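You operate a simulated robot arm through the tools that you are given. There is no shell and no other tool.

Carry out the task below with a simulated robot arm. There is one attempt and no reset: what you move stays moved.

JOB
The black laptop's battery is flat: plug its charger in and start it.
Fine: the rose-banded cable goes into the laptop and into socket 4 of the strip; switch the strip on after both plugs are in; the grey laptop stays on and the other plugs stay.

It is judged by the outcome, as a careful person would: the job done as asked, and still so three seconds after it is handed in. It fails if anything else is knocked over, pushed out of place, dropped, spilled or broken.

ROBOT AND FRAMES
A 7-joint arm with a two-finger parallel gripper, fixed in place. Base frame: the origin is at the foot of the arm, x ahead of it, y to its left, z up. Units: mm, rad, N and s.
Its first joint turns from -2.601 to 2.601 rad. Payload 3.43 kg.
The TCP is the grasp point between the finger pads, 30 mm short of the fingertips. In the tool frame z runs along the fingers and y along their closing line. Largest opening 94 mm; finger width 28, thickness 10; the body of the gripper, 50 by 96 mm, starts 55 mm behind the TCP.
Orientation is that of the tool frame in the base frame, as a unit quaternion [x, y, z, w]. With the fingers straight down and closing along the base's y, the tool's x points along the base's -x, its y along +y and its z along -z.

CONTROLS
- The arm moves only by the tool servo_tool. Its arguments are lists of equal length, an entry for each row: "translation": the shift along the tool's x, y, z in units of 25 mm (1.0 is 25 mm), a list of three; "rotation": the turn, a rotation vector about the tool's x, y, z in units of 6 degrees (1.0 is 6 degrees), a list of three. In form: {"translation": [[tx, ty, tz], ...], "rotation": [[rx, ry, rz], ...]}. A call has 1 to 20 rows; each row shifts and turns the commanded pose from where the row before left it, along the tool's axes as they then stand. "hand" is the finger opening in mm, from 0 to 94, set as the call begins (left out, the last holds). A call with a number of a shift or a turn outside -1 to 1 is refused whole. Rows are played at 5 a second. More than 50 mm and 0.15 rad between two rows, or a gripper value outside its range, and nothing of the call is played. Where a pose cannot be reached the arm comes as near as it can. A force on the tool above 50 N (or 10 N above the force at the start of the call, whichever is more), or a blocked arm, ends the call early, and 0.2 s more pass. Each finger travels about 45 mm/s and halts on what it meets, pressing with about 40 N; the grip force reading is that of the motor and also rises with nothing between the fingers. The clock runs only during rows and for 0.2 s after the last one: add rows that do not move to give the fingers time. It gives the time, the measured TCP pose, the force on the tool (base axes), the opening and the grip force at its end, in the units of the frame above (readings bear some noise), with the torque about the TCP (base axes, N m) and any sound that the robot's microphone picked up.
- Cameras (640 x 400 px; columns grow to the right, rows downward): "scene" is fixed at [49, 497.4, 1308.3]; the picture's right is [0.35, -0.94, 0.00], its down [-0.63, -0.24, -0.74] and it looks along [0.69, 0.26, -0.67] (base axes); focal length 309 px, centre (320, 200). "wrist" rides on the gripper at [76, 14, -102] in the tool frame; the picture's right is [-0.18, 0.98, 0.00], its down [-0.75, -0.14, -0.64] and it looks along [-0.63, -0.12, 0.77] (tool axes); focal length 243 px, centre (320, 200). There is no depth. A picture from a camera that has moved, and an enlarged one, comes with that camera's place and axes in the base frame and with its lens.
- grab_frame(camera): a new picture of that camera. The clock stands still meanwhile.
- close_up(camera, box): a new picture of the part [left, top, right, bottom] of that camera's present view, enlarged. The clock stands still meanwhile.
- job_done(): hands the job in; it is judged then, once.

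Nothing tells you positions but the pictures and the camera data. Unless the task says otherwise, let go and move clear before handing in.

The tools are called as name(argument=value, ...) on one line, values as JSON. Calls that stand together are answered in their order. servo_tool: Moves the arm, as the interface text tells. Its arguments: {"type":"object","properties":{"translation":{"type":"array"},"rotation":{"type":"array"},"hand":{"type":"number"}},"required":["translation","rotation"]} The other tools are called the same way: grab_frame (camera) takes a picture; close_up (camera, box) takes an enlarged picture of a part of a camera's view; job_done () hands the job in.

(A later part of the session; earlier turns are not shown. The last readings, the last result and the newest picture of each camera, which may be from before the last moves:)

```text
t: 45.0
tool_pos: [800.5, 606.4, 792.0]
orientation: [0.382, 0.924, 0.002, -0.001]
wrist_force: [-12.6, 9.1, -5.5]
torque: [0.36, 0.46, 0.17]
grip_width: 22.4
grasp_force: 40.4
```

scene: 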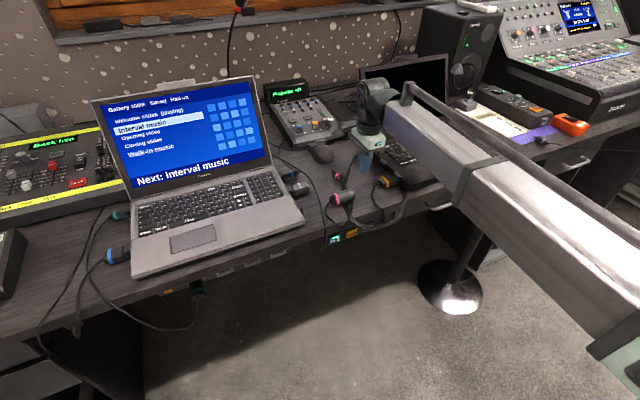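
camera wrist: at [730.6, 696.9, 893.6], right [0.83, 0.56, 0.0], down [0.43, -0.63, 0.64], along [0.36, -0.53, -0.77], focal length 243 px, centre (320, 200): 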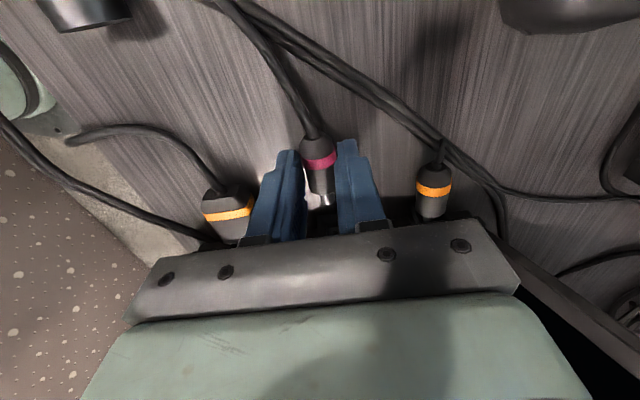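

A resistance of about 15 N is building at u≈137, close to the expected seating depth. I'll look before pushing further.

close_up(camera="wrist", box=[270, 140, 390, 240])

close_up(camera="scene", box=[360, 140, 420, 180])

grab_frame(camera="scene")

```text
4.00 times, centred on (330, 190) of wrist
camera zoom: at [756.1, 671.7, 893.4], right [0.83, 0.56, 0.0], down [0.43, -0.63, 0.64], along [0.36, -0.53, -0.77], focal length 970 px, centre (280, 240)
```

zoom: 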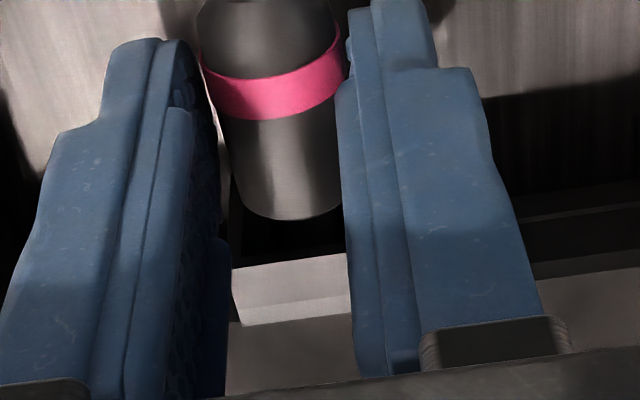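

```text
10.00 times, centred on (390, 160) of scene
camera zoom: at [49.0, 497.4, 1308.3], right [0.35, -0.94, 0.0], down [-0.63, -0.24, -0.74], along [0.69, 0.26, -0.67], focal length 3094 px, centre (-380, 600)
```

zoom: 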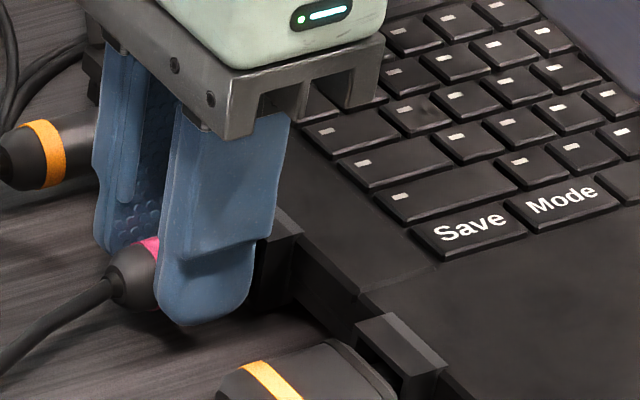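

```text
taken
```

scene: 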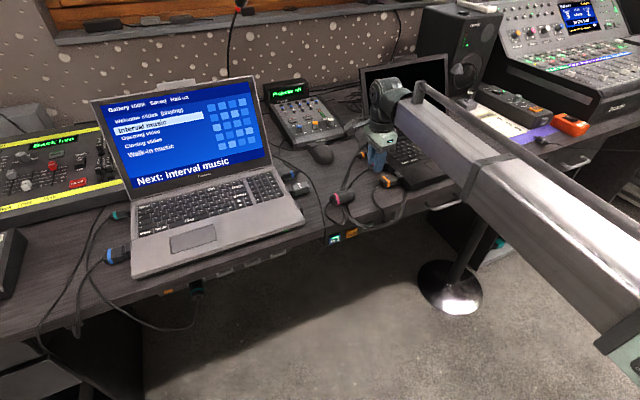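

The laptop slid about 3 mm and the nozzle is only partly in, with a downward reaction, so I'm probably slightly off the hole. I'll back out and look straight into the port.

servo_tool(translation=[[0.2, 0, 0], [0.4, 0, 0], [0.8, 0, 0], [0.6, 0, 0], [0, 0, 0]], rotation=[[0, 0, 0], [0, 0, 0], [0, 0, 0], [0, 0, 0], [0, 0, 0]])

close_up(camera="scene", box=[360, 140, 420, 180])

close_up(camera="wrist", box=[240, 120, 400, 240])

```text
t: 46.2
tool_pos: [764.5, 642.5, 791.0]
orientation: [0.383, 0.924, 0.0, 0.0]
wrist_force: [0.3, -0.3, 0.4]
torque: [0.02, 0.0, 0.04]
grip_width: 22.6
grasp_force: 40.1
```

```text
10.00 times, centred on (390, 160) of scene
camera zoom: at [49.0, 497.4, 1308.3], right [0.35, -0.94, 0.0], down [-0.63, -0.24, -0.74], along [0.69, 0.26, -0.67], focal length 3094 px, centre (-380, 600)
```

zoom: 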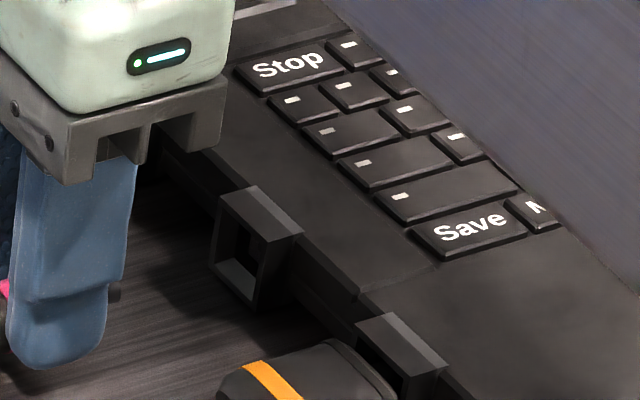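

```text
3.33 times, centred on (320, 180) of wrist
camera zoom: at [721.1, 706.5, 893.3], right [0.83, 0.56, 0.0], down [0.43, -0.63, 0.64], along [0.36, -0.53, -0.77], focal length 809 px, centre (320, 267)
```

zoom: 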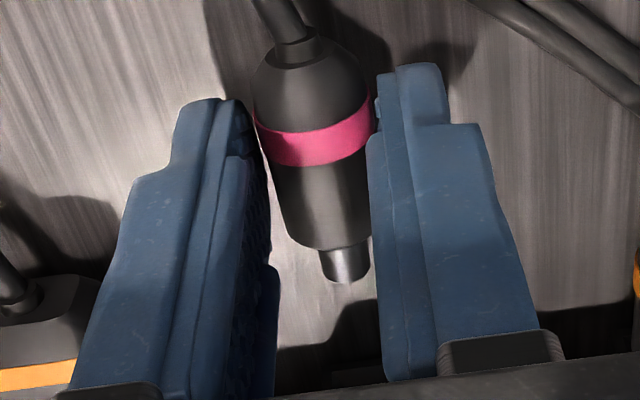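

Plug is unchanged in the grip. I'll move back and pitch the gripper so the wrist camera looks nearly level into the port.

servo_tool(translation=[[0.4, 0, -0.4], [0.4, -0.7, -0.3], [0.4, -0.7, -0.3], [0.44, -0.76, 0], [0, 0, 0], [0, 0, 0], [0, 0, 0], [0, 0, 0], [0, 0, 0], [0, 0, 0]], rotation=[[0, 0, 0], [0, 0, 0], [0, 0, 0], [0, 0, 0], [0, -1, 0], [0, -1, 0], [0, -1, 0], [0, -1, 0], [0, -1, 0], [0, 0, 0]])

grab_frame(camera="wrist")

close_up(camera="wrist", box=[370, 150, 470, 220])

```text
t: 48.4
tool_pos: [697.2, 633.3, 815.9]
orientation: [0.37, 0.892, -0.099, 0.239]
wrist_force: [-0.2, 1.1, 0.0]
torque: [-0.01, -0.02, 0.0]
grip_width: 22.5
grasp_force: 40.2
```

```text
taken
camera wrist: at [625.2, 726.7, 866.3], right [0.81, 0.58, 0.09], down [0.13, -0.33, 0.93], along [0.57, -0.74, -0.35], focal length 243 px, centre (320, 200)
```

wrist: 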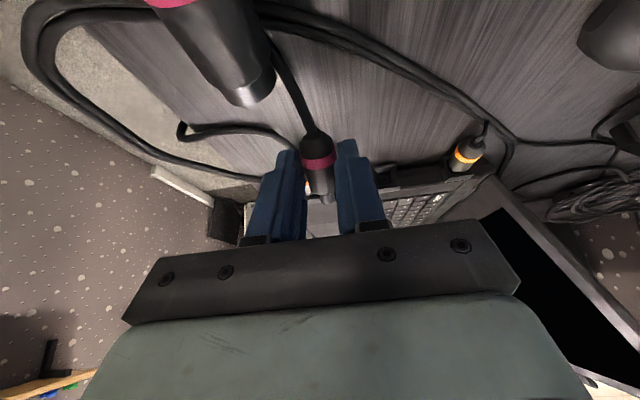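

```text
5.71 times, centred on (420, 185) of wrist
camera zoom: at [625.2, 726.7, 866.3], right [0.81, 0.58, 0.09], down [0.13, -0.33, 0.93], along [0.57, -0.74, -0.35], focal length 1386 px, centre (-251, 286)
```

zoom: 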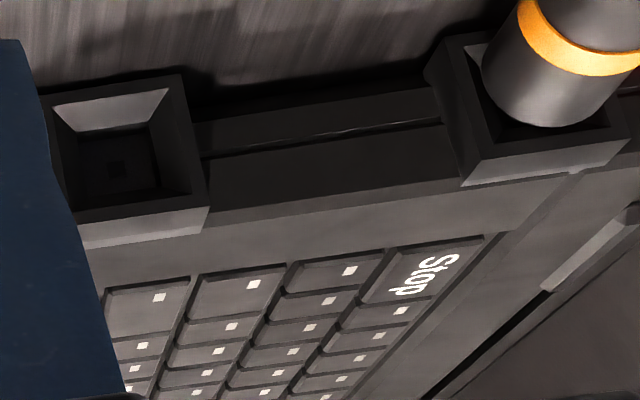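

Now I can see into the port: a funnel about 20 mm wide with an inner panel about 9 mm deep. I'll compare with how the upper orange plug is seated in its port to learn the required depth.

close_up(camera="wrist", box=[430, 120, 490, 190])

close_up(camera="scene", box=[345, 135, 395, 175])

close_up(camera="wrist", box=[375, 160, 415, 205])

```text
5.71 times, centred on (460, 155) of wrist
camera zoom: at [625.2, 726.7, 866.3], right [0.81, 0.58, 0.09], down [0.13, -0.33, 0.93], along [0.57, -0.74, -0.35], focal length 1386 px, centre (-480, 457)
```

zoom: 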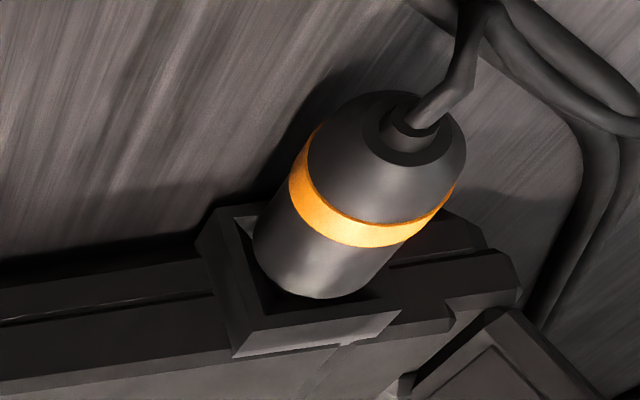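

```text
10.00 times, centred on (370, 155) of scene
camera zoom: at [49.0, 497.4, 1308.3], right [0.35, -0.94, 0.0], down [-0.63, -0.24, -0.74], along [0.69, 0.26, -0.67], focal length 3094 px, centre (-180, 650)
```

zoom: 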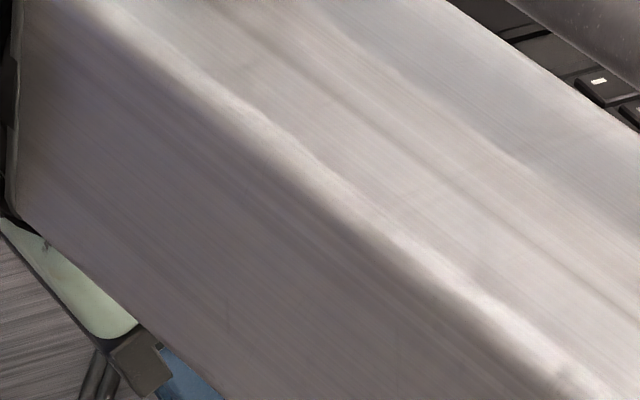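

```text
8.89 times, centred on (395, 182) of wrist
camera zoom: at [625.2, 726.7, 866.3], right [0.81, 0.58, 0.09], down [0.13, -0.33, 0.93], along [0.57, -0.74, -0.35], focal length 2157 px, centre (-347, 356)
```

zoom: 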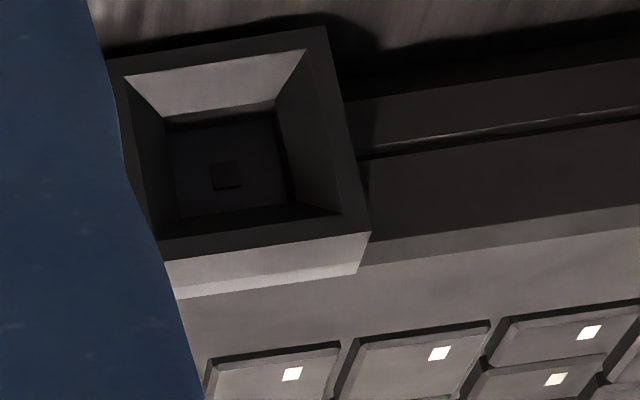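

The seated orange plug's body stands about 6–8 mm off its rim, similar to where mine met resistance, so I was close to seated. I'll return, realign slightly (1 mm lower, +0.7 mm in v), and compare both plugs while pushing gently.

servo_tool(translation=[[0, 0, 0], [0, 0, 0], [0, 0, 0], [0, 0, 0], [0, 0, 0], [-0.6, 0.74, 0], [-0.6, 0.74, 0], [-0.6, 0.73, 0], [0, 0, 0.5], [0, 0, 0.5], [0, 0, 0]], rotation=[[0, 1, 0], [0, 1, 0], [0, 1, 0], [0, 1, 0], [0, 1, 0], [0, 0, 0], [0, 0, 0], [0, 0, 0], [0, 0, 0], [0, 0, 0], [0, 0, 0]])

grab_frame(camera="wrist")

```text
t: 50.8
tool_pos: [769.8, 640.5, 791.0]
orientation: [0.383, 0.924, 0.001, 0.001]
wrist_force: [-0.6, 0.7, -0.1]
torque: [0.01, -0.03, -0.03]
grip_width: 22.8
grasp_force: 40.0
```

```text
taken
camera wrist: at [725.4, 704.5, 892.6], right [0.83, 0.56, 0.0], down [0.43, -0.63, 0.64], along [0.36, -0.53, -0.77], focal length 243 px, centre (320, 200)
```

wrist: 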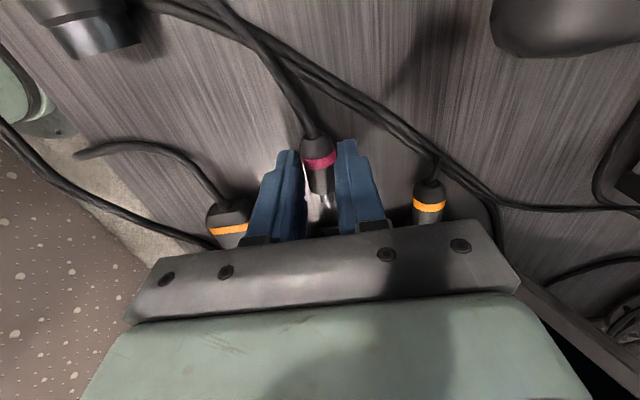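

Advancing again toward the port with the small lateral correction, then stepping in.

servo_tool(translation=[[-0.4, -0.04, 0], [-0.4, 0, 0], [-0.4, 0, 0], [-0.2, 0, 0], [0, 0, 0]], rotation=[[0, 0, 0], [0, 0, 0], [0, 0, 0], [0, 0, 0], [0, 0, 0]])

close_up(camera="wrist", box=[270, 140, 390, 240])

servo_tool(translation=[[-0.08, 0, 0], [-0.08, 0, 0], [0, 0, 0]], rotation=[[0, 0, 0], [0, 0, 0], [0, 0, 0]])

servo_tool(translation=[[-0.06, 0, 0], [0, 0, 0]], rotation=[[0, 0, 0], [0, 0, 0]])

```text
t: 52.0
tool_pos: [792.8, 615.7, 791.2]
orientation: [0.383, 0.924, -0.001, 0.0]
wrist_force: [0.1, 0.6, -0.3]
torque: [-0.04, -0.02, 0.0]
grip_width: 22.4
grasp_force: 39.5
```

```text
4.00 times, centred on (330, 190) of wrist
camera zoom: at [749.1, 678.7, 893.0], right [0.83, 0.56, 0.0], down [0.43, -0.63, 0.64], along [0.36, -0.53, -0.77], focal length 970 px, centre (280, 240)
```

zoom: 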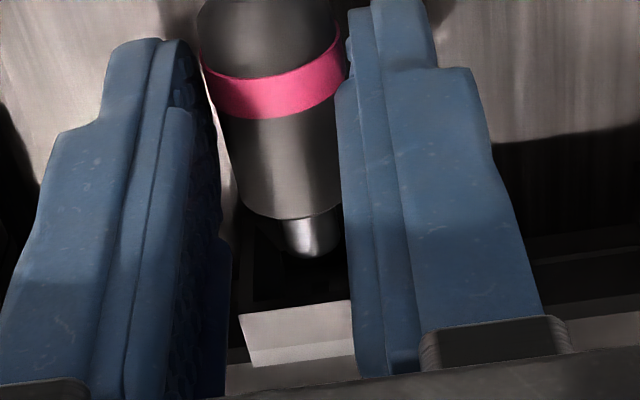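

```text
t: 52.8
tool_pos: [796.2, 612.2, 790.9]
orientation: [0.382, 0.924, 0.0, 0.0]
wrist_force: [-0.4, -0.4, -0.8]
torque: [0.01, 0.04, 0.0]
grip_width: 22.5
grasp_force: 40.0
```

```text
t: 53.4
tool_pos: [796.5, 611.7, 790.6]
orientation: [0.382, 0.924, 0.0, -0.001]
wrist_force: [-0.1, 0.3, -0.2]
torque: [0.01, -0.02, 0.02]
grip_width: 22.4
grasp_force: 40.0
```

No contact yet; rim is now at u≈160. Continuing with small steps.

servo_tool(translation=[[-0.08, 0, 0], [-0.08, 0, 0], [0, 0, 0]], rotation=[[0, 0, 0], [0, 0, 0], [0, 0, 0]])

servo_tool(translation=[[-0.04, 0, 0], [0, 0, 0]], rotation=[[0, 0, 0], [0, 0, 0]])

servo_tool(translation=[[-0.04, 0, 0], [0, 0, 0]], rotation=[[0, 0, 0], [0, 0, 0]])

servo_tool(translation=[[-0.04, 0, 0], [0, 0, 0]], rotation=[[0, 0, 0], [0, 0, 0]])

```text
t: 54.2
tool_pos: [799.7, 608.5, 791.3]
orientation: [0.383, 0.924, 0.0, 0.0]
wrist_force: [-1.2, 1.2, -0.5]
torque: [0.0, 0.02, 0.02]
grip_width: 22.8
grasp_force: 40.0
```

```text
t: 54.8
tool_pos: [801.5, 607.2, 792.1]
orientation: [0.383, 0.924, 0.0, 0.0]
wrist_force: [0.2, -0.9, -0.6]
torque: [-0.01, -0.01, 0.03]
grip_width: 22.1
grasp_force: 39.5
```

```text
t: 55.4
tool_pos: [801.2, 606.9, 790.3]
orientation: [0.383, 0.924, 0.001, 0.0]
wrist_force: [-0.1, 0.1, -0.1]
torque: [-0.01, 0.03, 0.0]
grip_width: 22.4
grasp_force: 39.2
```

```text
t: 56.0
tool_pos: [801.3, 605.3, 792.2]
orientation: [0.383, 0.924, 0.0, 0.0]
wrist_force: [0.1, 0.6, -1.0]
torque: [-0.02, 0.0, -0.01]
grip_width: 22.5
grasp_force: 40.2
```

No resistance yet and already deeper than before, so the lower alignment is better. Continuing.

servo_tool(translation=[[-0.06, 0, 0], [0, 0, 0]], rotation=[[0, 0, 0], [0, 0, 0]])

servo_tool(translation=[[-0.06, 0, 0], [0, 0, 0]], rotation=[[0, 0, 0], [0, 0, 0]])

close_up(camera="wrist", box=[270, 140, 390, 240])

close_up(camera="scene", box=[360, 140, 420, 180])

```text
t: 56.6
tool_pos: [801.5, 605.9, 792.7]
orientation: [0.383, 0.924, 0.0, -0.001]
wrist_force: [-5.6, 4.5, -1.0]
torque: [0.07, 0.07, -0.04]
grip_width: 22.5
grasp_force: 40.0
```

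```text
t: 57.2
tool_pos: [802.1, 604.6, 790.7]
orientation: [0.383, 0.924, 0.0, -0.001]
wrist_force: [-15.2, 11.1, 0.5]
torque: [0.27, 0.3, 0.02]
grip_width: 22.7
grasp_force: 39.9
```

```text
4.00 times, centred on (330, 190) of wrist
camera zoom: at [759.2, 668.9, 893.6], right [0.82, 0.57, 0.0], down [0.43, -0.63, 0.64], along [0.36, -0.53, -0.77], focal length 970 px, centre (280, 240)
```

zoom: 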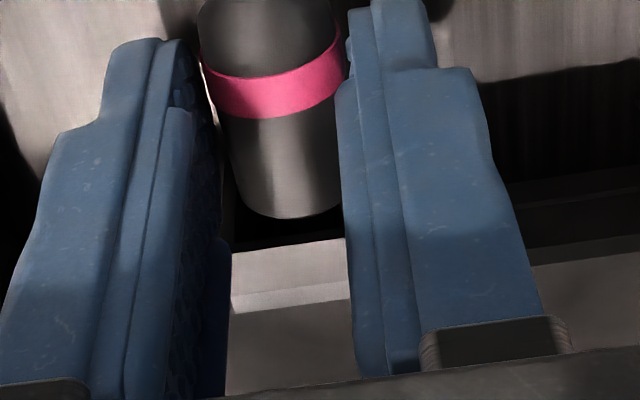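

```text
10.00 times, centred on (390, 160) of scene
camera zoom: at [49.0, 497.4, 1308.3], right [0.35, -0.94, 0.0], down [-0.63, -0.24, -0.74], along [0.69, 0.26, -0.67], focal length 3094 px, centre (-380, 600)
```

zoom: 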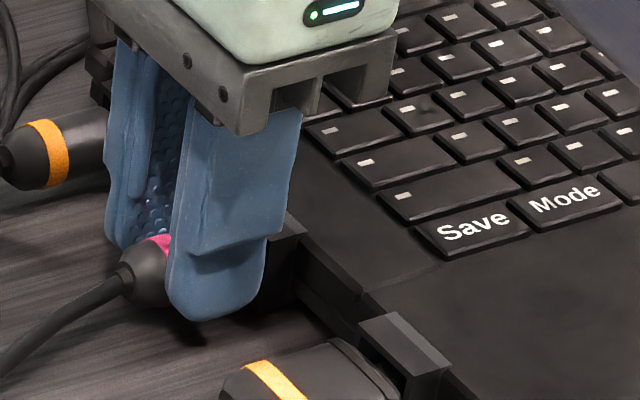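

Now there's a clean axial resistance of about 18 N with no side force. I'll check the depth against the seated orange plug.

close_up(camera="wrist", box=[390, 140, 510, 240])

grab_frame(camera="wrist")

close_up(camera="scene", box=[355, 60, 455, 160])

```text
4.00 times, centred on (450, 190) of wrist
camera zoom: at [759.2, 668.9, 893.6], right [0.82, 0.57, 0.0], down [0.43, -0.63, 0.64], along [0.36, -0.53, -0.77], focal length 970 px, centre (-200, 240)
```

zoom: 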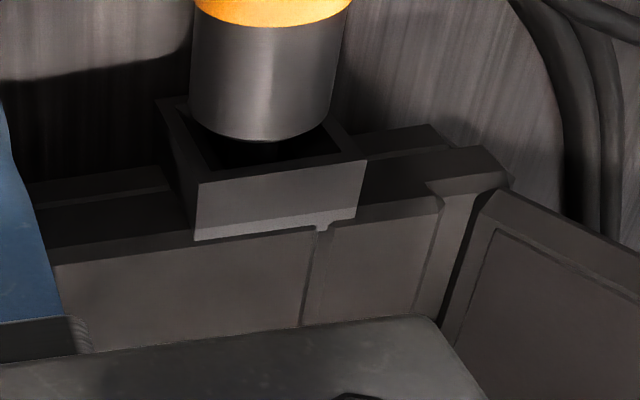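

```text
taken
camera wrist: at [759.2, 668.9, 893.6], right [0.82, 0.57, 0.0], down [0.43, -0.63, 0.64], along [0.36, -0.53, -0.77], focal length 243 px, centre (320, 200)
```

wrist: 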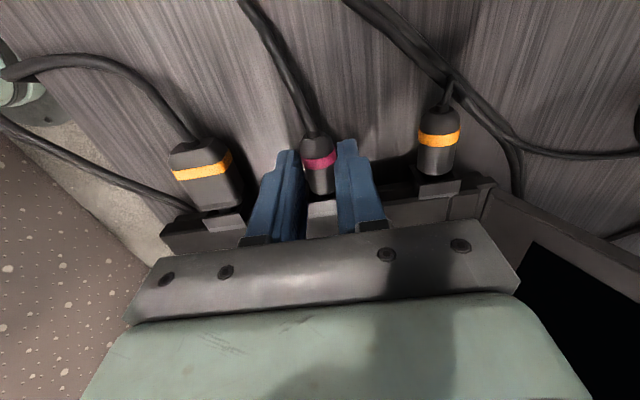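

```text
4.00 times, centred on (405, 110) of scene
camera zoom: at [49.0, 497.4, 1308.3], right [0.35, -0.94, 0.0], down [-0.63, -0.24, -0.74], along [0.69, 0.26, -0.67], focal length 1238 px, centre (-20, 560)
```

zoom: 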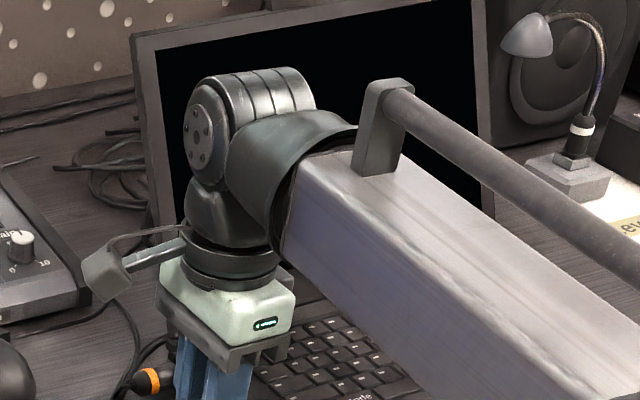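

My plug's gap to the rim (≈5.8 mm) equals that of the seated orange plug (≈6 mm), so it is home. I'll open the fingers slightly and see whether it holds.

servo_tool(translation=[[0, 0, 0], [0, 0, 0], [0, 0, 0]], rotation=[[0, 0, 0], [0, 0, 0], [0, 0, 0]], hand=34)

close_up(camera="wrist", box=[270, 140, 390, 240])

close_up(camera="scene", box=[360, 140, 420, 180])

```text
t: 58.0
tool_pos: [803.2, 603.7, 791.5]
orientation: [0.382, 0.924, 0.0, -0.001]
wrist_force: [-0.6, -0.5, -0.5]
torque: [0.0, -0.02, 0.02]
grip_width: 33.8
grasp_force: 0.0
```

```text
4.00 times, centred on (330, 190) of wrist
camera zoom: at [760.4, 668.0, 893.4], right [0.83, 0.56, 0.0], down [0.43, -0.63, 0.64], along [0.36, -0.53, -0.77], focal length 970 px, centre (280, 240)
```

zoom: 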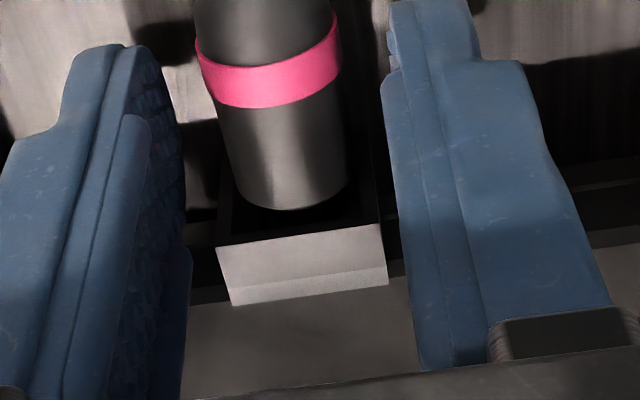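

```text
10.00 times, centred on (390, 160) of scene
camera zoom: at [49.0, 497.4, 1308.3], right [0.35, -0.94, 0.0], down [-0.63, -0.24, -0.74], along [0.69, 0.26, -0.67], focal length 3094 px, centre (-380, 600)
```

zoom: 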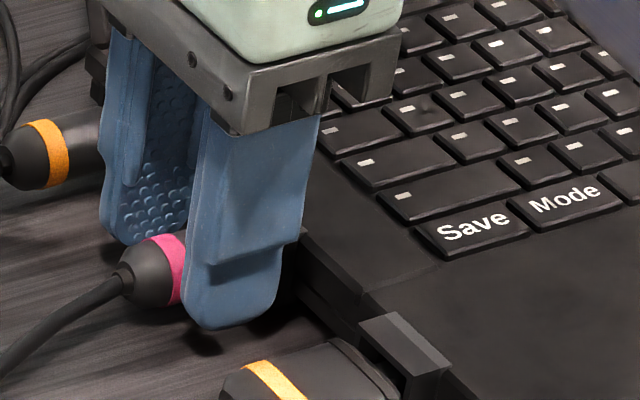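

The plug stays put. I'll raise the gripper straight up and check the result and the big plug's position.

servo_tool(translation=[[0, 0, -0.2], [0, 0, -0.5], [0, 0, -0.9], [0, 0, -0.9], [0, 0, -0.9], [0.8, 0, -0.2], [0.8, 0, 0], [0.8, 0, 0], [0, 0, 0]], rotation=[[0, 0, 0], [0, 0, 0], [0, 0, 0], [0, 0, 0], [0, 0, 0], [0, 0, 0], [0, 0, 0], [0, 0, 0], [0, 0, 0]])

grab_frame(camera="wrist")

close_up(camera="scene", box=[300, 130, 430, 250])

```text
t: 60.0
tool_pos: [760.5, 645.9, 882.6]
orientation: [0.383, 0.924, 0.0, 0.0]
wrist_force: [0.1, 0.0, 0.8]
torque: [-0.01, 0.0, -0.02]
grip_width: 34.0
grasp_force: 0.0
```

```text
taken
camera wrist: at [717.3, 710.7, 983.9], right [0.83, 0.56, 0.0], down [0.43, -0.63, 0.64], along [0.36, -0.53, -0.77], focal length 243 px, centre (320, 200)
```

wrist: 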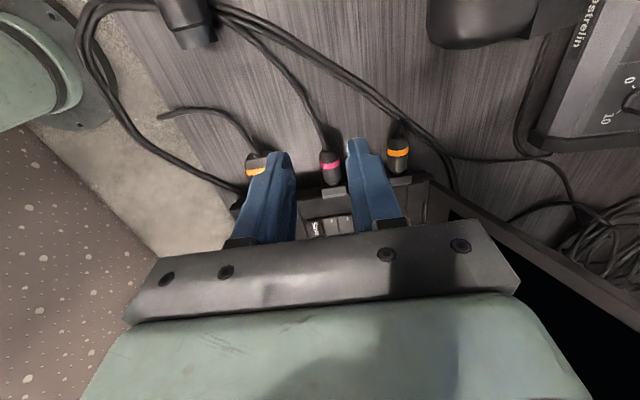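

```text
3.33 times, centred on (365, 190) of scene
camera zoom: at [49.0, 497.4, 1308.3], right [0.35, -0.94, 0.0], down [-0.63, -0.24, -0.74], along [0.69, 0.26, -0.67], focal length 1031 px, centre (170, 233)
```

zoom: 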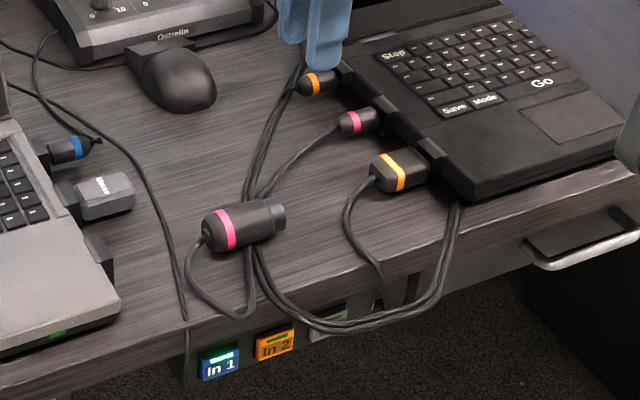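

The DC plug sits in the laptop like its neighbours. Now I'll move above the big rose plug to look at it and its cable before gripping.

servo_tool(translation=[[0.7, -0.8, -0.4], [0.7, -0.8, -0.4], [0.7, -0.8, -0.4], [0.7, -0.8, -0.4], [0, 0, -0.3], [0, 0, 0]], rotation=[[0, 0, 0], [0, 0, 0], [0, 0, 0], [0, 0, 0], [0, 0, 0], [0, 0, 0]], hand=60)

grab_frame(camera="wrist")

close_up(camera="wrist", box=[140, 0, 400, 163])

```text
t: 61.4
tool_pos: [654.3, 638.5, 930.9]
orientation: [0.382, 0.924, 0.0, 0.0]
wrist_force: [0.4, 0.6, 0.4]
torque: [-0.01, 0.01, 0.02]
grip_width: 60.0
grasp_force: 0.1
```

```text
taken
camera wrist: at [611.7, 703.4, 1031.2], right [0.83, 0.56, 0.0], down [0.43, -0.63, 0.64], along [0.36, -0.53, -0.77], focal length 243 px, centre (320, 200)
```

wrist: 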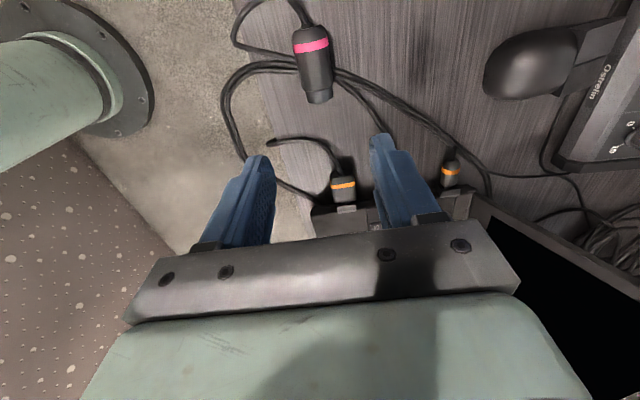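

```text
2.45 times, centred on (270, 82) of wrist
camera zoom: at [611.7, 703.4, 1031.2], right [0.83, 0.56, 0.0], down [0.43, -0.63, 0.64], along [0.36, -0.53, -0.77], focal length 595 px, centre (443, 491)
```

zoom: 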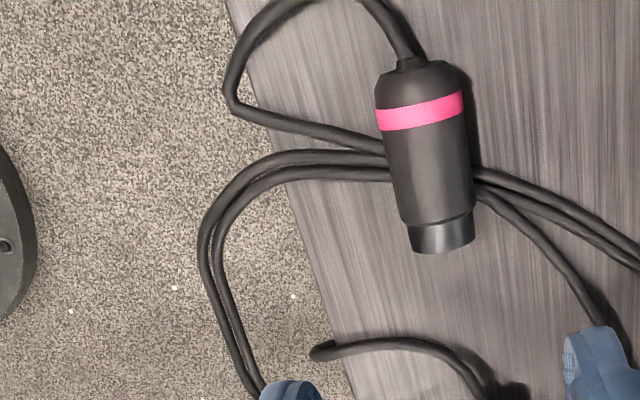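

The cable passes under the big plug along with the orange pair; the big plug's axis is at v≈914, u −47…17. I'll position over its rear half, pitch the gripper 24° so it can later clear the desk edge at the strip, and check.

servo_tool(translation=[[0.62, -0.03, 0], [0.62, -0.03, 0], [0.63, -0.03, 0], [0, 0, 0.8], [0, 0, 0.8], [0, 0, 0.8], [0, 0, 0], [0, 0, 0], [0, 0, 0], [0, 0, 0], [0, 0, 0]], rotation=[[0, 0, 0], [0, 0, 0], [0, 0, 0], [0, 0, 0], [0, 0, 0], [0, 0, 0], [0, -1, 0], [0, -1, 0], [0, -1, 0], [0, -1, 0], [0, 0, 0]])

grab_frame(camera="wrist")

close_up(camera="scene", box=[290, 130, 410, 250])

```text
t: 63.8
tool_pos: [620.7, 670.7, 869.3]
orientation: [0.375, 0.903, -0.079, 0.193]
wrist_force: [0.5, 0.9, -1.3]
torque: [0.0, 0.0, 0.05]
grip_width: 60.0
grasp_force: 0.0
```

```text
taken
camera wrist: at [551.9, 760.0, 931.1], right [0.81, 0.58, 0.08], down [0.2, -0.4, 0.89], along [0.54, -0.71, -0.44], focal length 243 px, centre (320, 200)
```

wrist: 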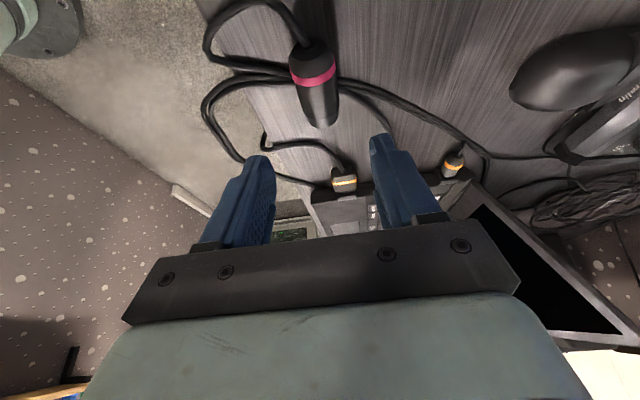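

```text
3.33 times, centred on (350, 190) of scene
camera zoom: at [49.0, 497.4, 1308.3], right [0.35, -0.94, 0.0], down [-0.63, -0.24, -0.74], along [0.69, 0.26, -0.67], focal length 1031 px, centre (220, 233)
```

zoom: 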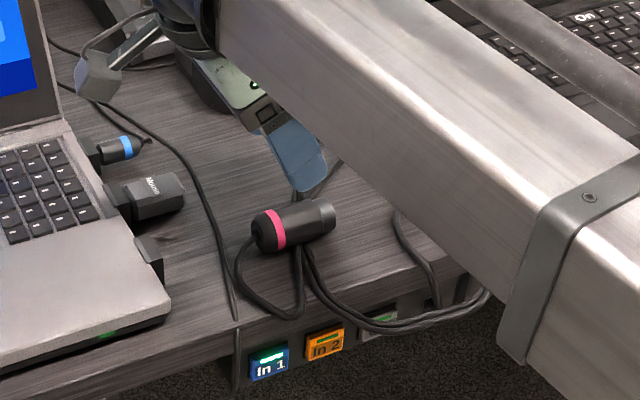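

The gripper is lined up over the rear half of the big plug. I'll narrow to 46 mm and descend over it.

servo_tool(translation=[[0.3335, 0, 0.749], [0.3335, 0, 0.749], [0.3335, 0, 0.749], [0, 0, 0]], rotation=[[0, 0, 0], [0, 0, 0], [0, 0, 0], [0, 0, 0]], hand=46)

grab_frame(camera="wrist")

close_up(camera="scene", box=[310, 150, 390, 220])

```text
t: 64.8
tool_pos: [619.1, 670.9, 807.7]
orientation: [0.375, 0.904, -0.079, 0.191]
wrist_force: [-0.2, -0.9, -0.4]
torque: [0.01, -0.02, -0.01]
grip_width: 46.0
grasp_force: 0.0
```

```text
taken
camera wrist: at [551.3, 760.1, 870.1], right [0.81, 0.58, 0.08], down [0.2, -0.4, 0.89], along [0.54, -0.71, -0.44], focal length 243 px, centre (320, 200)
```

wrist: 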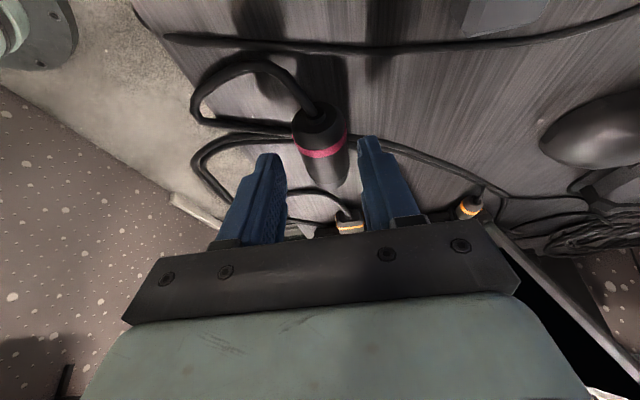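

```text
5.71 times, centred on (350, 185) of scene
camera zoom: at [49.0, 497.4, 1308.3], right [0.35, -0.94, 0.0], down [-0.63, -0.24, -0.74], along [0.69, 0.26, -0.67], focal length 1768 px, centre (149, 286)
```

zoom: 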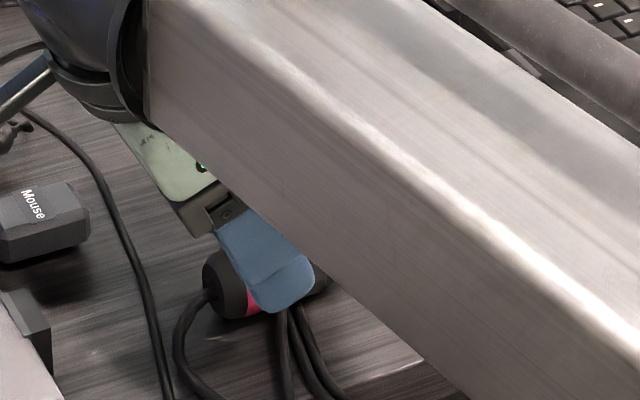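

Well centred. Descending the final 20 mm and closing on it.

servo_tool(translation=[[0.17, 0, 0.38], [0.16, 0, 0.37], [0, 0, 0]], rotation=[[0, 0, 0], [0, 0, 0], [0, 0, 0]])

servo_tool(translation=[[0, 0, 0], [0, 0, 0], [0, 0, 0], [0, 0, 0]], rotation=[[0, 0, 0], [0, 0, 0], [0, 0, 0], [0, 0, 0]], hand=0)

grab_frame(camera="wrist")

```text
t: 65.6
tool_pos: [619.8, 670.7, 788.2]
orientation: [0.375, 0.903, -0.079, 0.193]
wrist_force: [-0.4, 0.5, -0.8]
torque: [0.01, 0.03, -0.04]
grip_width: 45.9
grasp_force: 0.2
```

```text
t: 66.6
tool_pos: [620.2, 671.8, 788.7]
orientation: [0.374, 0.904, -0.079, 0.192]
wrist_force: [-0.2, -0.6, 0.6]
torque: [-0.01, 0.0, 0.0]
grip_width: 34.9
grasp_force: 40.5
```

```text
taken
camera wrist: at [551.6, 759.8, 849.7], right [0.81, 0.58, 0.08], down [0.2, -0.4, 0.89], along [0.54, -0.71, -0.44], focal length 243 px, centre (320, 200)
```

wrist: 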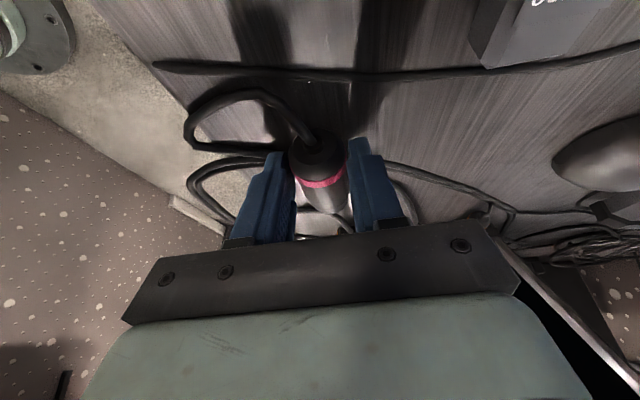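

The big plug is gripped at 34.9 mm. Lifting it 60 mm and checking the small plug and cable.

servo_tool(translation=[[-0.16, 0, -0.37], [-0.325, 0, -0.731], [-0.325, 0, -0.731], [-0.16, 0, -0.37], [0, 0, 0]], rotation=[[0, 0, 0], [0, 0, 0], [0, 0, 0], [0, 0, 0], [0, 0, 0]])

grab_frame(camera="wrist")

close_up(camera="wrist", box=[180, 60, 500, 240])

grab_frame(camera="scene")

```text
t: 67.8
tool_pos: [619.5, 671.2, 847.7]
orientation: [0.375, 0.904, -0.079, 0.192]
wrist_force: [0.1, -0.1, -1.2]
torque: [-0.03, 0.01, 0.0]
grip_width: 35.1
grasp_force: 39.9
```

```text
taken
camera wrist: at [551.8, 760.0, 909.9], right [0.81, 0.58, 0.08], down [0.2, -0.4, 0.89], along [0.54, -0.71, -0.44], focal length 243 px, centre (320, 200)
```

wrist: 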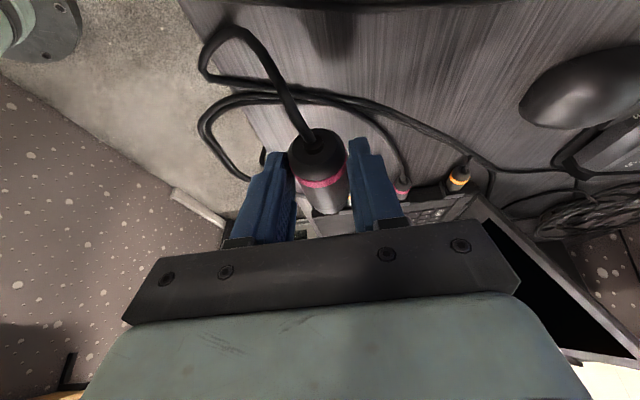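

```text
2.00 times, centred on (340, 150) of wrist
camera zoom: at [551.8, 760.0, 909.9], right [0.81, 0.58, 0.08], down [0.2, -0.4, 0.89], along [0.54, -0.71, -0.44], focal length 485 px, centre (280, 300)
```

zoom: 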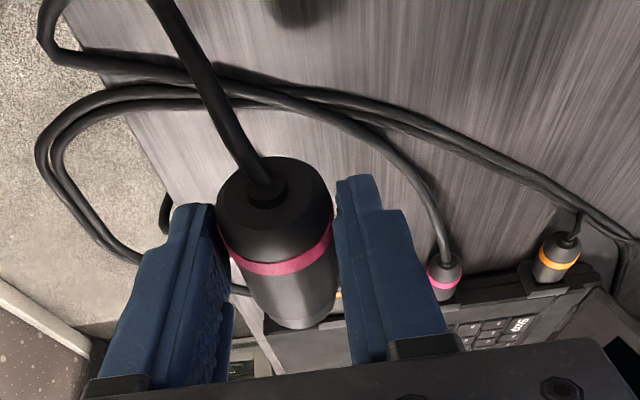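

```text
taken
```

scene: 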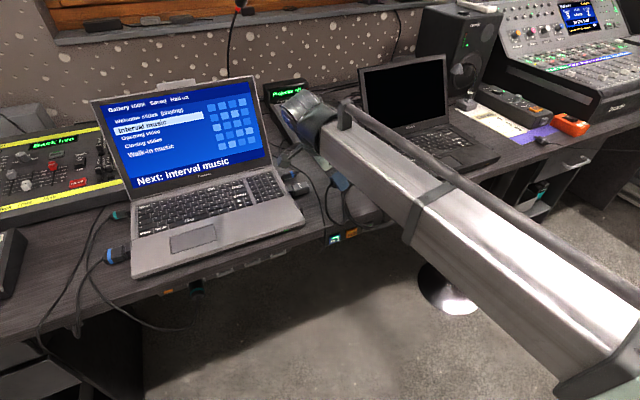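

Plug lifted and the small plug is still in the port. I'll move it out in front of the desk (v≈790), keeping height.

servo_tool(translation=[[0, -0.6, 0], [0, -0.98, 0], [0, -0.98, 0], [0, -0.98, 0], [0, -0.98, 0], [0, -0.4, 0], [0, 0, 0]], rotation=[[0, 0, 0], [0, 0, 0], [0, 0, 0], [0, 0, 0], [0, 0, 0], [0, 0, 0], [0, 0, 0]])

servo_tool(translation=[[0, 0, 0], [0, 0, 0], [0, 0, 0], [0, 0, 0], [0, 0, 0], [0, 0, 0], [0, 0, 0], [0, 0, 0]], rotation=[[-0.4067, 0, -0.9135], [-0.4067, 0, -0.9135], [-0.4067, 0, -0.9135], [-0.4067, 0, -0.9135], [-0.4067, 0, -0.9135], [-0.4067, 0, -0.9135], [-0.4067, 0, -0.9135], [0, 0, 0]])

grab_frame(camera="wrist")

grab_frame(camera="scene")

```text
t: 69.4
tool_pos: [534.0, 583.7, 848.3]
orientation: [0.374, 0.904, -0.078, 0.193]
wrist_force: [0.0, -0.8, -0.4]
torque: [0.05, 0.02, 0.03]
grip_width: 34.8
grasp_force: 40.0
```

```text
t: 71.2
tool_pos: [534.1, 583.9, 847.0]
orientation: [0.025, 0.978, -0.004, 0.208]
wrist_force: [-0.5, 0.4, -1.7]
torque: [-0.01, 0.02, -0.01]
grip_width: 35.0
grasp_force: 40.4
```

```text
taken
camera wrist: at [423.3, 604.1, 909.1], right [0.22, 0.97, 0.08], down [0.42, -0.16, 0.89], along [0.88, -0.16, -0.44], focal length 243 px, centre (320, 200)
```

wrist: 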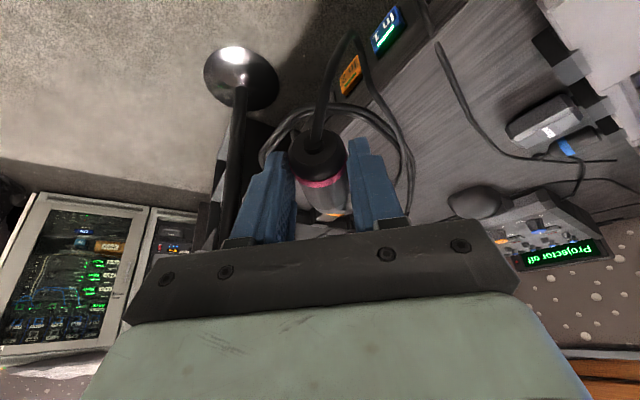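

```text
taken
```

scene: 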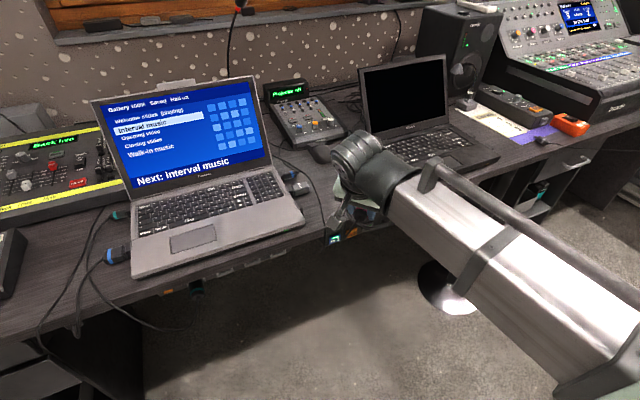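

All well so far. Finishing the turn so the plug points at the desk front.

servo_tool(translation=[[0, 0, 0], [0, 0, 0], [0, 0, 0], [0, 0, 0], [0, 0, 0], [0, 0, 0], [0, 0, 0], [0, 0, 0], [0, 0, 0]], rotation=[[-0.4067, 0, -0.9135], [-0.4067, 0, -0.9135], [-0.4067, 0, -0.9135], [-0.4067, 0, -0.9135], [-0.4067, 0, -0.9135], [-0.4067, 0, -0.9135], [-0.4067, 0, -0.9135], [-0.4067, 0, -0.9135], [0, 0, 0]])

servo_tool(translation=[[0, 0.5, 0], [0, 0.9, 0], [0, 0.9, 0], [0, 0.7, 0], [0, 0, 0]], rotation=[[0, 0, 0], [0, 0, 0], [0, 0, 0], [0, 0, 0], [0, 0, 0]])

grab_frame(camera="wrist")

grab_frame(camera="scene")

```text
t: 73.2
tool_pos: [533.2, 583.9, 846.7]
orientation: [-0.375, 0.903, 0.08, 0.192]
wrist_force: [1.9, 0.5, -1.1]
torque: [-0.01, 0.0, 0.05]
grip_width: 35.1
grasp_force: 39.9
```

```text
t: 74.4
tool_pos: [480.2, 635.9, 848.4]
orientation: [-0.375, 0.904, 0.08, 0.192]
wrist_force: [-0.6, -0.2, -0.5]
torque: [-0.03, -0.03, 0.0]
grip_width: 35.0
grasp_force: 39.9
```

```text
taken
camera wrist: at [391.6, 568.5, 909.6], right [-0.58, 0.81, 0.08], down [0.4, 0.2, 0.89], along [0.71, 0.54, -0.44], focal length 243 px, centre (320, 200)
```

wrist: 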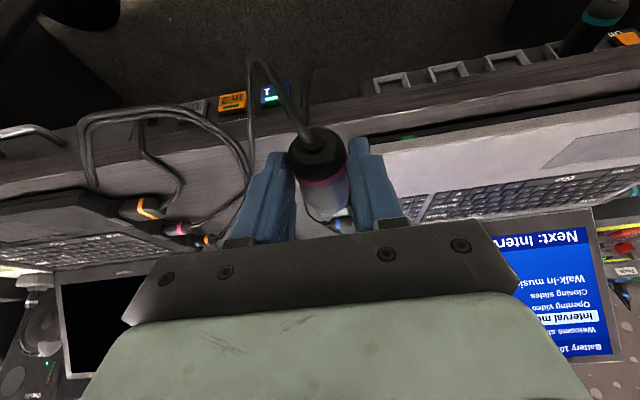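

```text
taken
```

scene: 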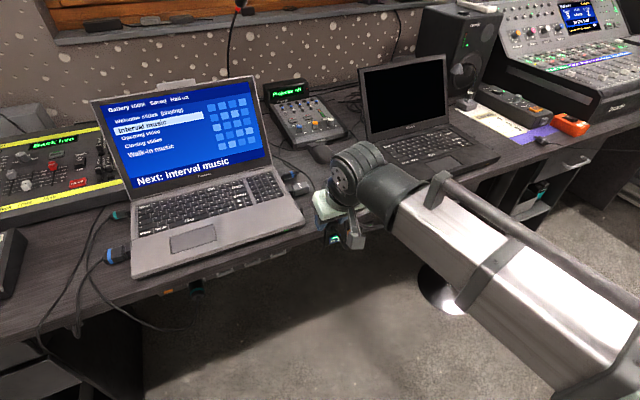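

The cable still has slack. Continuing toward socket 4 in two parts while watching the cable.

servo_tool(translation=[[0, 0.6, 0], [0, 0.8, 0], [0, 0.6, 0], [0, 0, 0]], rotation=[[0, 0, 0], [0, 0, 0], [0, 0, 0], [0, 0, 0]])

grab_frame(camera="wrist")

close_up(camera="wrist", box=[120, 20, 440, 240])

```text
t: 75.4
tool_pos: [444.2, 671.3, 847.7]
orientation: [-0.374, 0.904, 0.079, 0.192]
wrist_force: [0.0, -1.0, -0.4]
torque: [-0.03, 0.02, 0.02]
grip_width: 35.1
grasp_force: 39.9
```

```text
taken
camera wrist: at [356.0, 604.3, 909.5], right [-0.58, 0.81, 0.08], down [0.4, 0.2, 0.89], along [0.71, 0.54, -0.44], focal length 243 px, centre (320, 200)
```

wrist: 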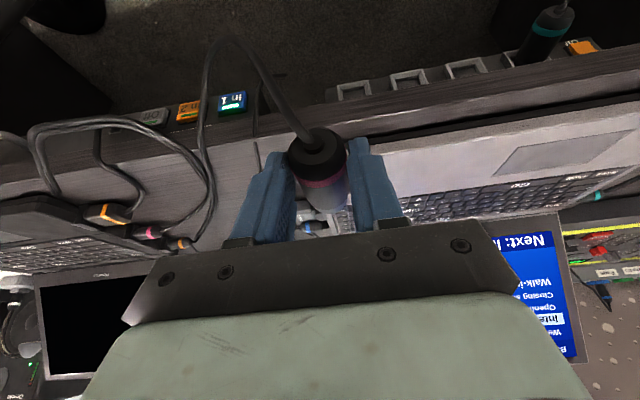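

```text
1.82 times, centred on (280, 130) of wrist
camera zoom: at [356.0, 604.3, 909.5], right [-0.58, 0.81, 0.08], down [0.4, 0.2, 0.89], along [0.71, 0.54, -0.44], focal length 441 px, centre (393, 327)
```

zoom: 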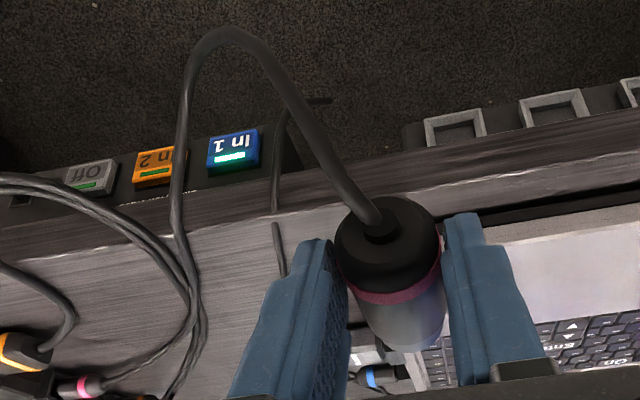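

Two views show the strip is actually recessed under the desk: socket 4 is at about u≈−202, v≈917, z≈640, so my 24° pitch would hit the desk edge. I'll drop back and lower to look into the sockets before deciding on a regrasp.

servo_tool(translation=[[0.76, -0.605, 0.625], [0.76, -0.605, 0.625], [0.76, -0.605, 0.625], [0.76, -0.605, 0.625], [0, 0, 0]], rotation=[[0, 0, 0], [0, 0, 0], [0, 0, 0], [0, 0, 0], [0, 0, 0]])

grab_frame(camera="wrist")

close_up(camera="wrist", box=[390, 80, 590, 205])

```text
t: 76.6
tool_pos: [457.0, 598.0, 759.8]
orientation: [-0.374, 0.904, 0.08, 0.192]
wrist_force: [-0.4, 0.1, -0.9]
torque: [-0.04, 0.0, -0.03]
grip_width: 34.9
grasp_force: 40.2
```

```text
taken
camera wrist: at [367.7, 529.8, 821.5], right [-0.58, 0.81, 0.08], down [0.4, 0.2, 0.89], along [0.71, 0.54, -0.44], focal length 243 px, centre (320, 200)
```

wrist: 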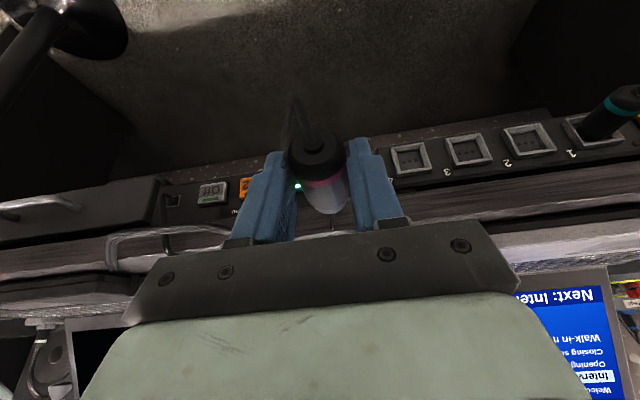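

```text
3.20 times, centred on (490, 142) of wrist
camera zoom: at [367.7, 529.8, 821.5], right [-0.58, 0.81, 0.08], down [0.4, 0.2, 0.89], along [0.71, 0.54, -0.44], focal length 776 px, centre (-224, 384)
```

zoom: 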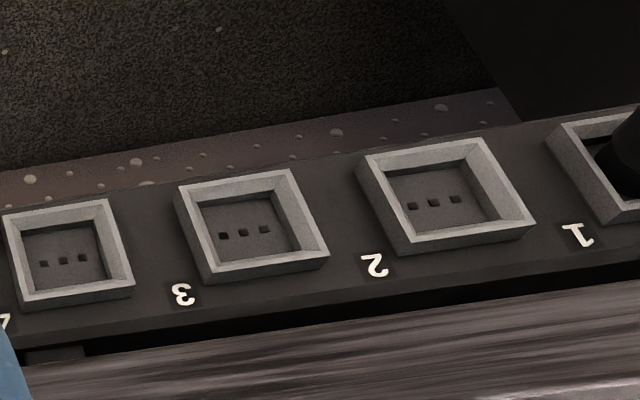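

The sockets are clear now: socket 4's funnel is centred at u≈−202.6, v≈916, z≈640 with a panel about 8 mm deep. I'll take the plug back over the desk, rest it on a clear spot pointing inward (u≈−50), and re-pitch the fingers around it to 45°.

servo_tool(translation=[[-0.366, 0, -0.822], [-0.366, 0, -0.822], [-0.366, 0, -0.822], [-0.366, 0, -0.822], [0, 0, 0]], rotation=[[0, 0, 0], [0, 0, 0], [0, 0, 0], [0, 0, 0], [0, 0, 0]])

servo_tool(translation=[[-0.889, -0.333, 0.396], [-0.889, -0.333, 0.396], [-0.889, -0.333, 0.396], [-0.889, -0.333, 0.396], [-0.889, -0.333, 0.396], [-0.889, -0.333, 0.396], [0, 0, 0]], rotation=[[0, 0, 0], [0, 0, 0], [0, 0, 0], [0, 0, 0], [0, 0, 0], [0, 0, 0], [0, 0, 0]])

grab_frame(camera="wrist")

close_up(camera="scene", box=[270, 130, 410, 250])

```text
t: 77.8
tool_pos: [457.0, 599.8, 849.0]
orientation: [-0.373, 0.904, 0.079, 0.193]
wrist_force: [0.4, -0.6, -0.8]
torque: [0.0, 0.01, -0.01]
grip_width: 35.0
grasp_force: 39.2
```

```text
t: 79.4
tool_pos: [595.4, 666.1, 849.2]
orientation: [-0.374, 0.904, 0.08, 0.192]
wrist_force: [0.0, 1.0, -0.6]
torque: [-0.03, 0.01, 0.0]
grip_width: 35.3
grasp_force: 40.6
```

```text
taken
camera wrist: at [506.3, 598.2, 911.2], right [-0.58, 0.81, 0.08], down [0.4, 0.2, 0.89], along [0.71, 0.54, -0.44], focal length 243 px, centre (320, 200)
```

wrist: 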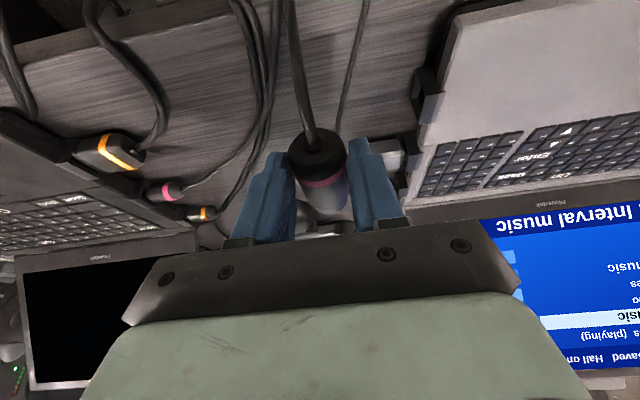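

```text
3.33 times, centred on (340, 190) of scene
camera zoom: at [49.0, 497.4, 1308.3], right [0.35, -0.94, 0.0], down [-0.63, -0.24, -0.74], along [0.69, 0.26, -0.67], focal length 1031 px, centre (253, 233)
```

zoom: 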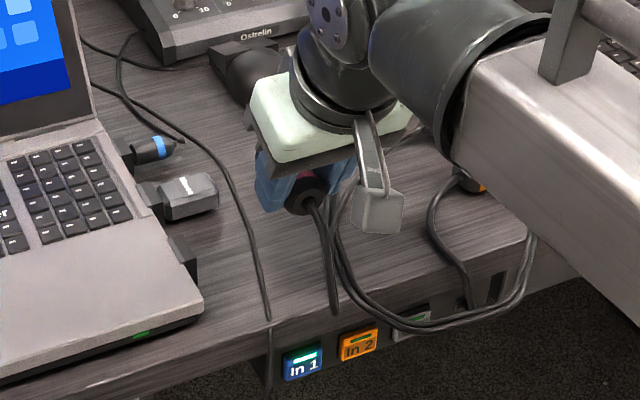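

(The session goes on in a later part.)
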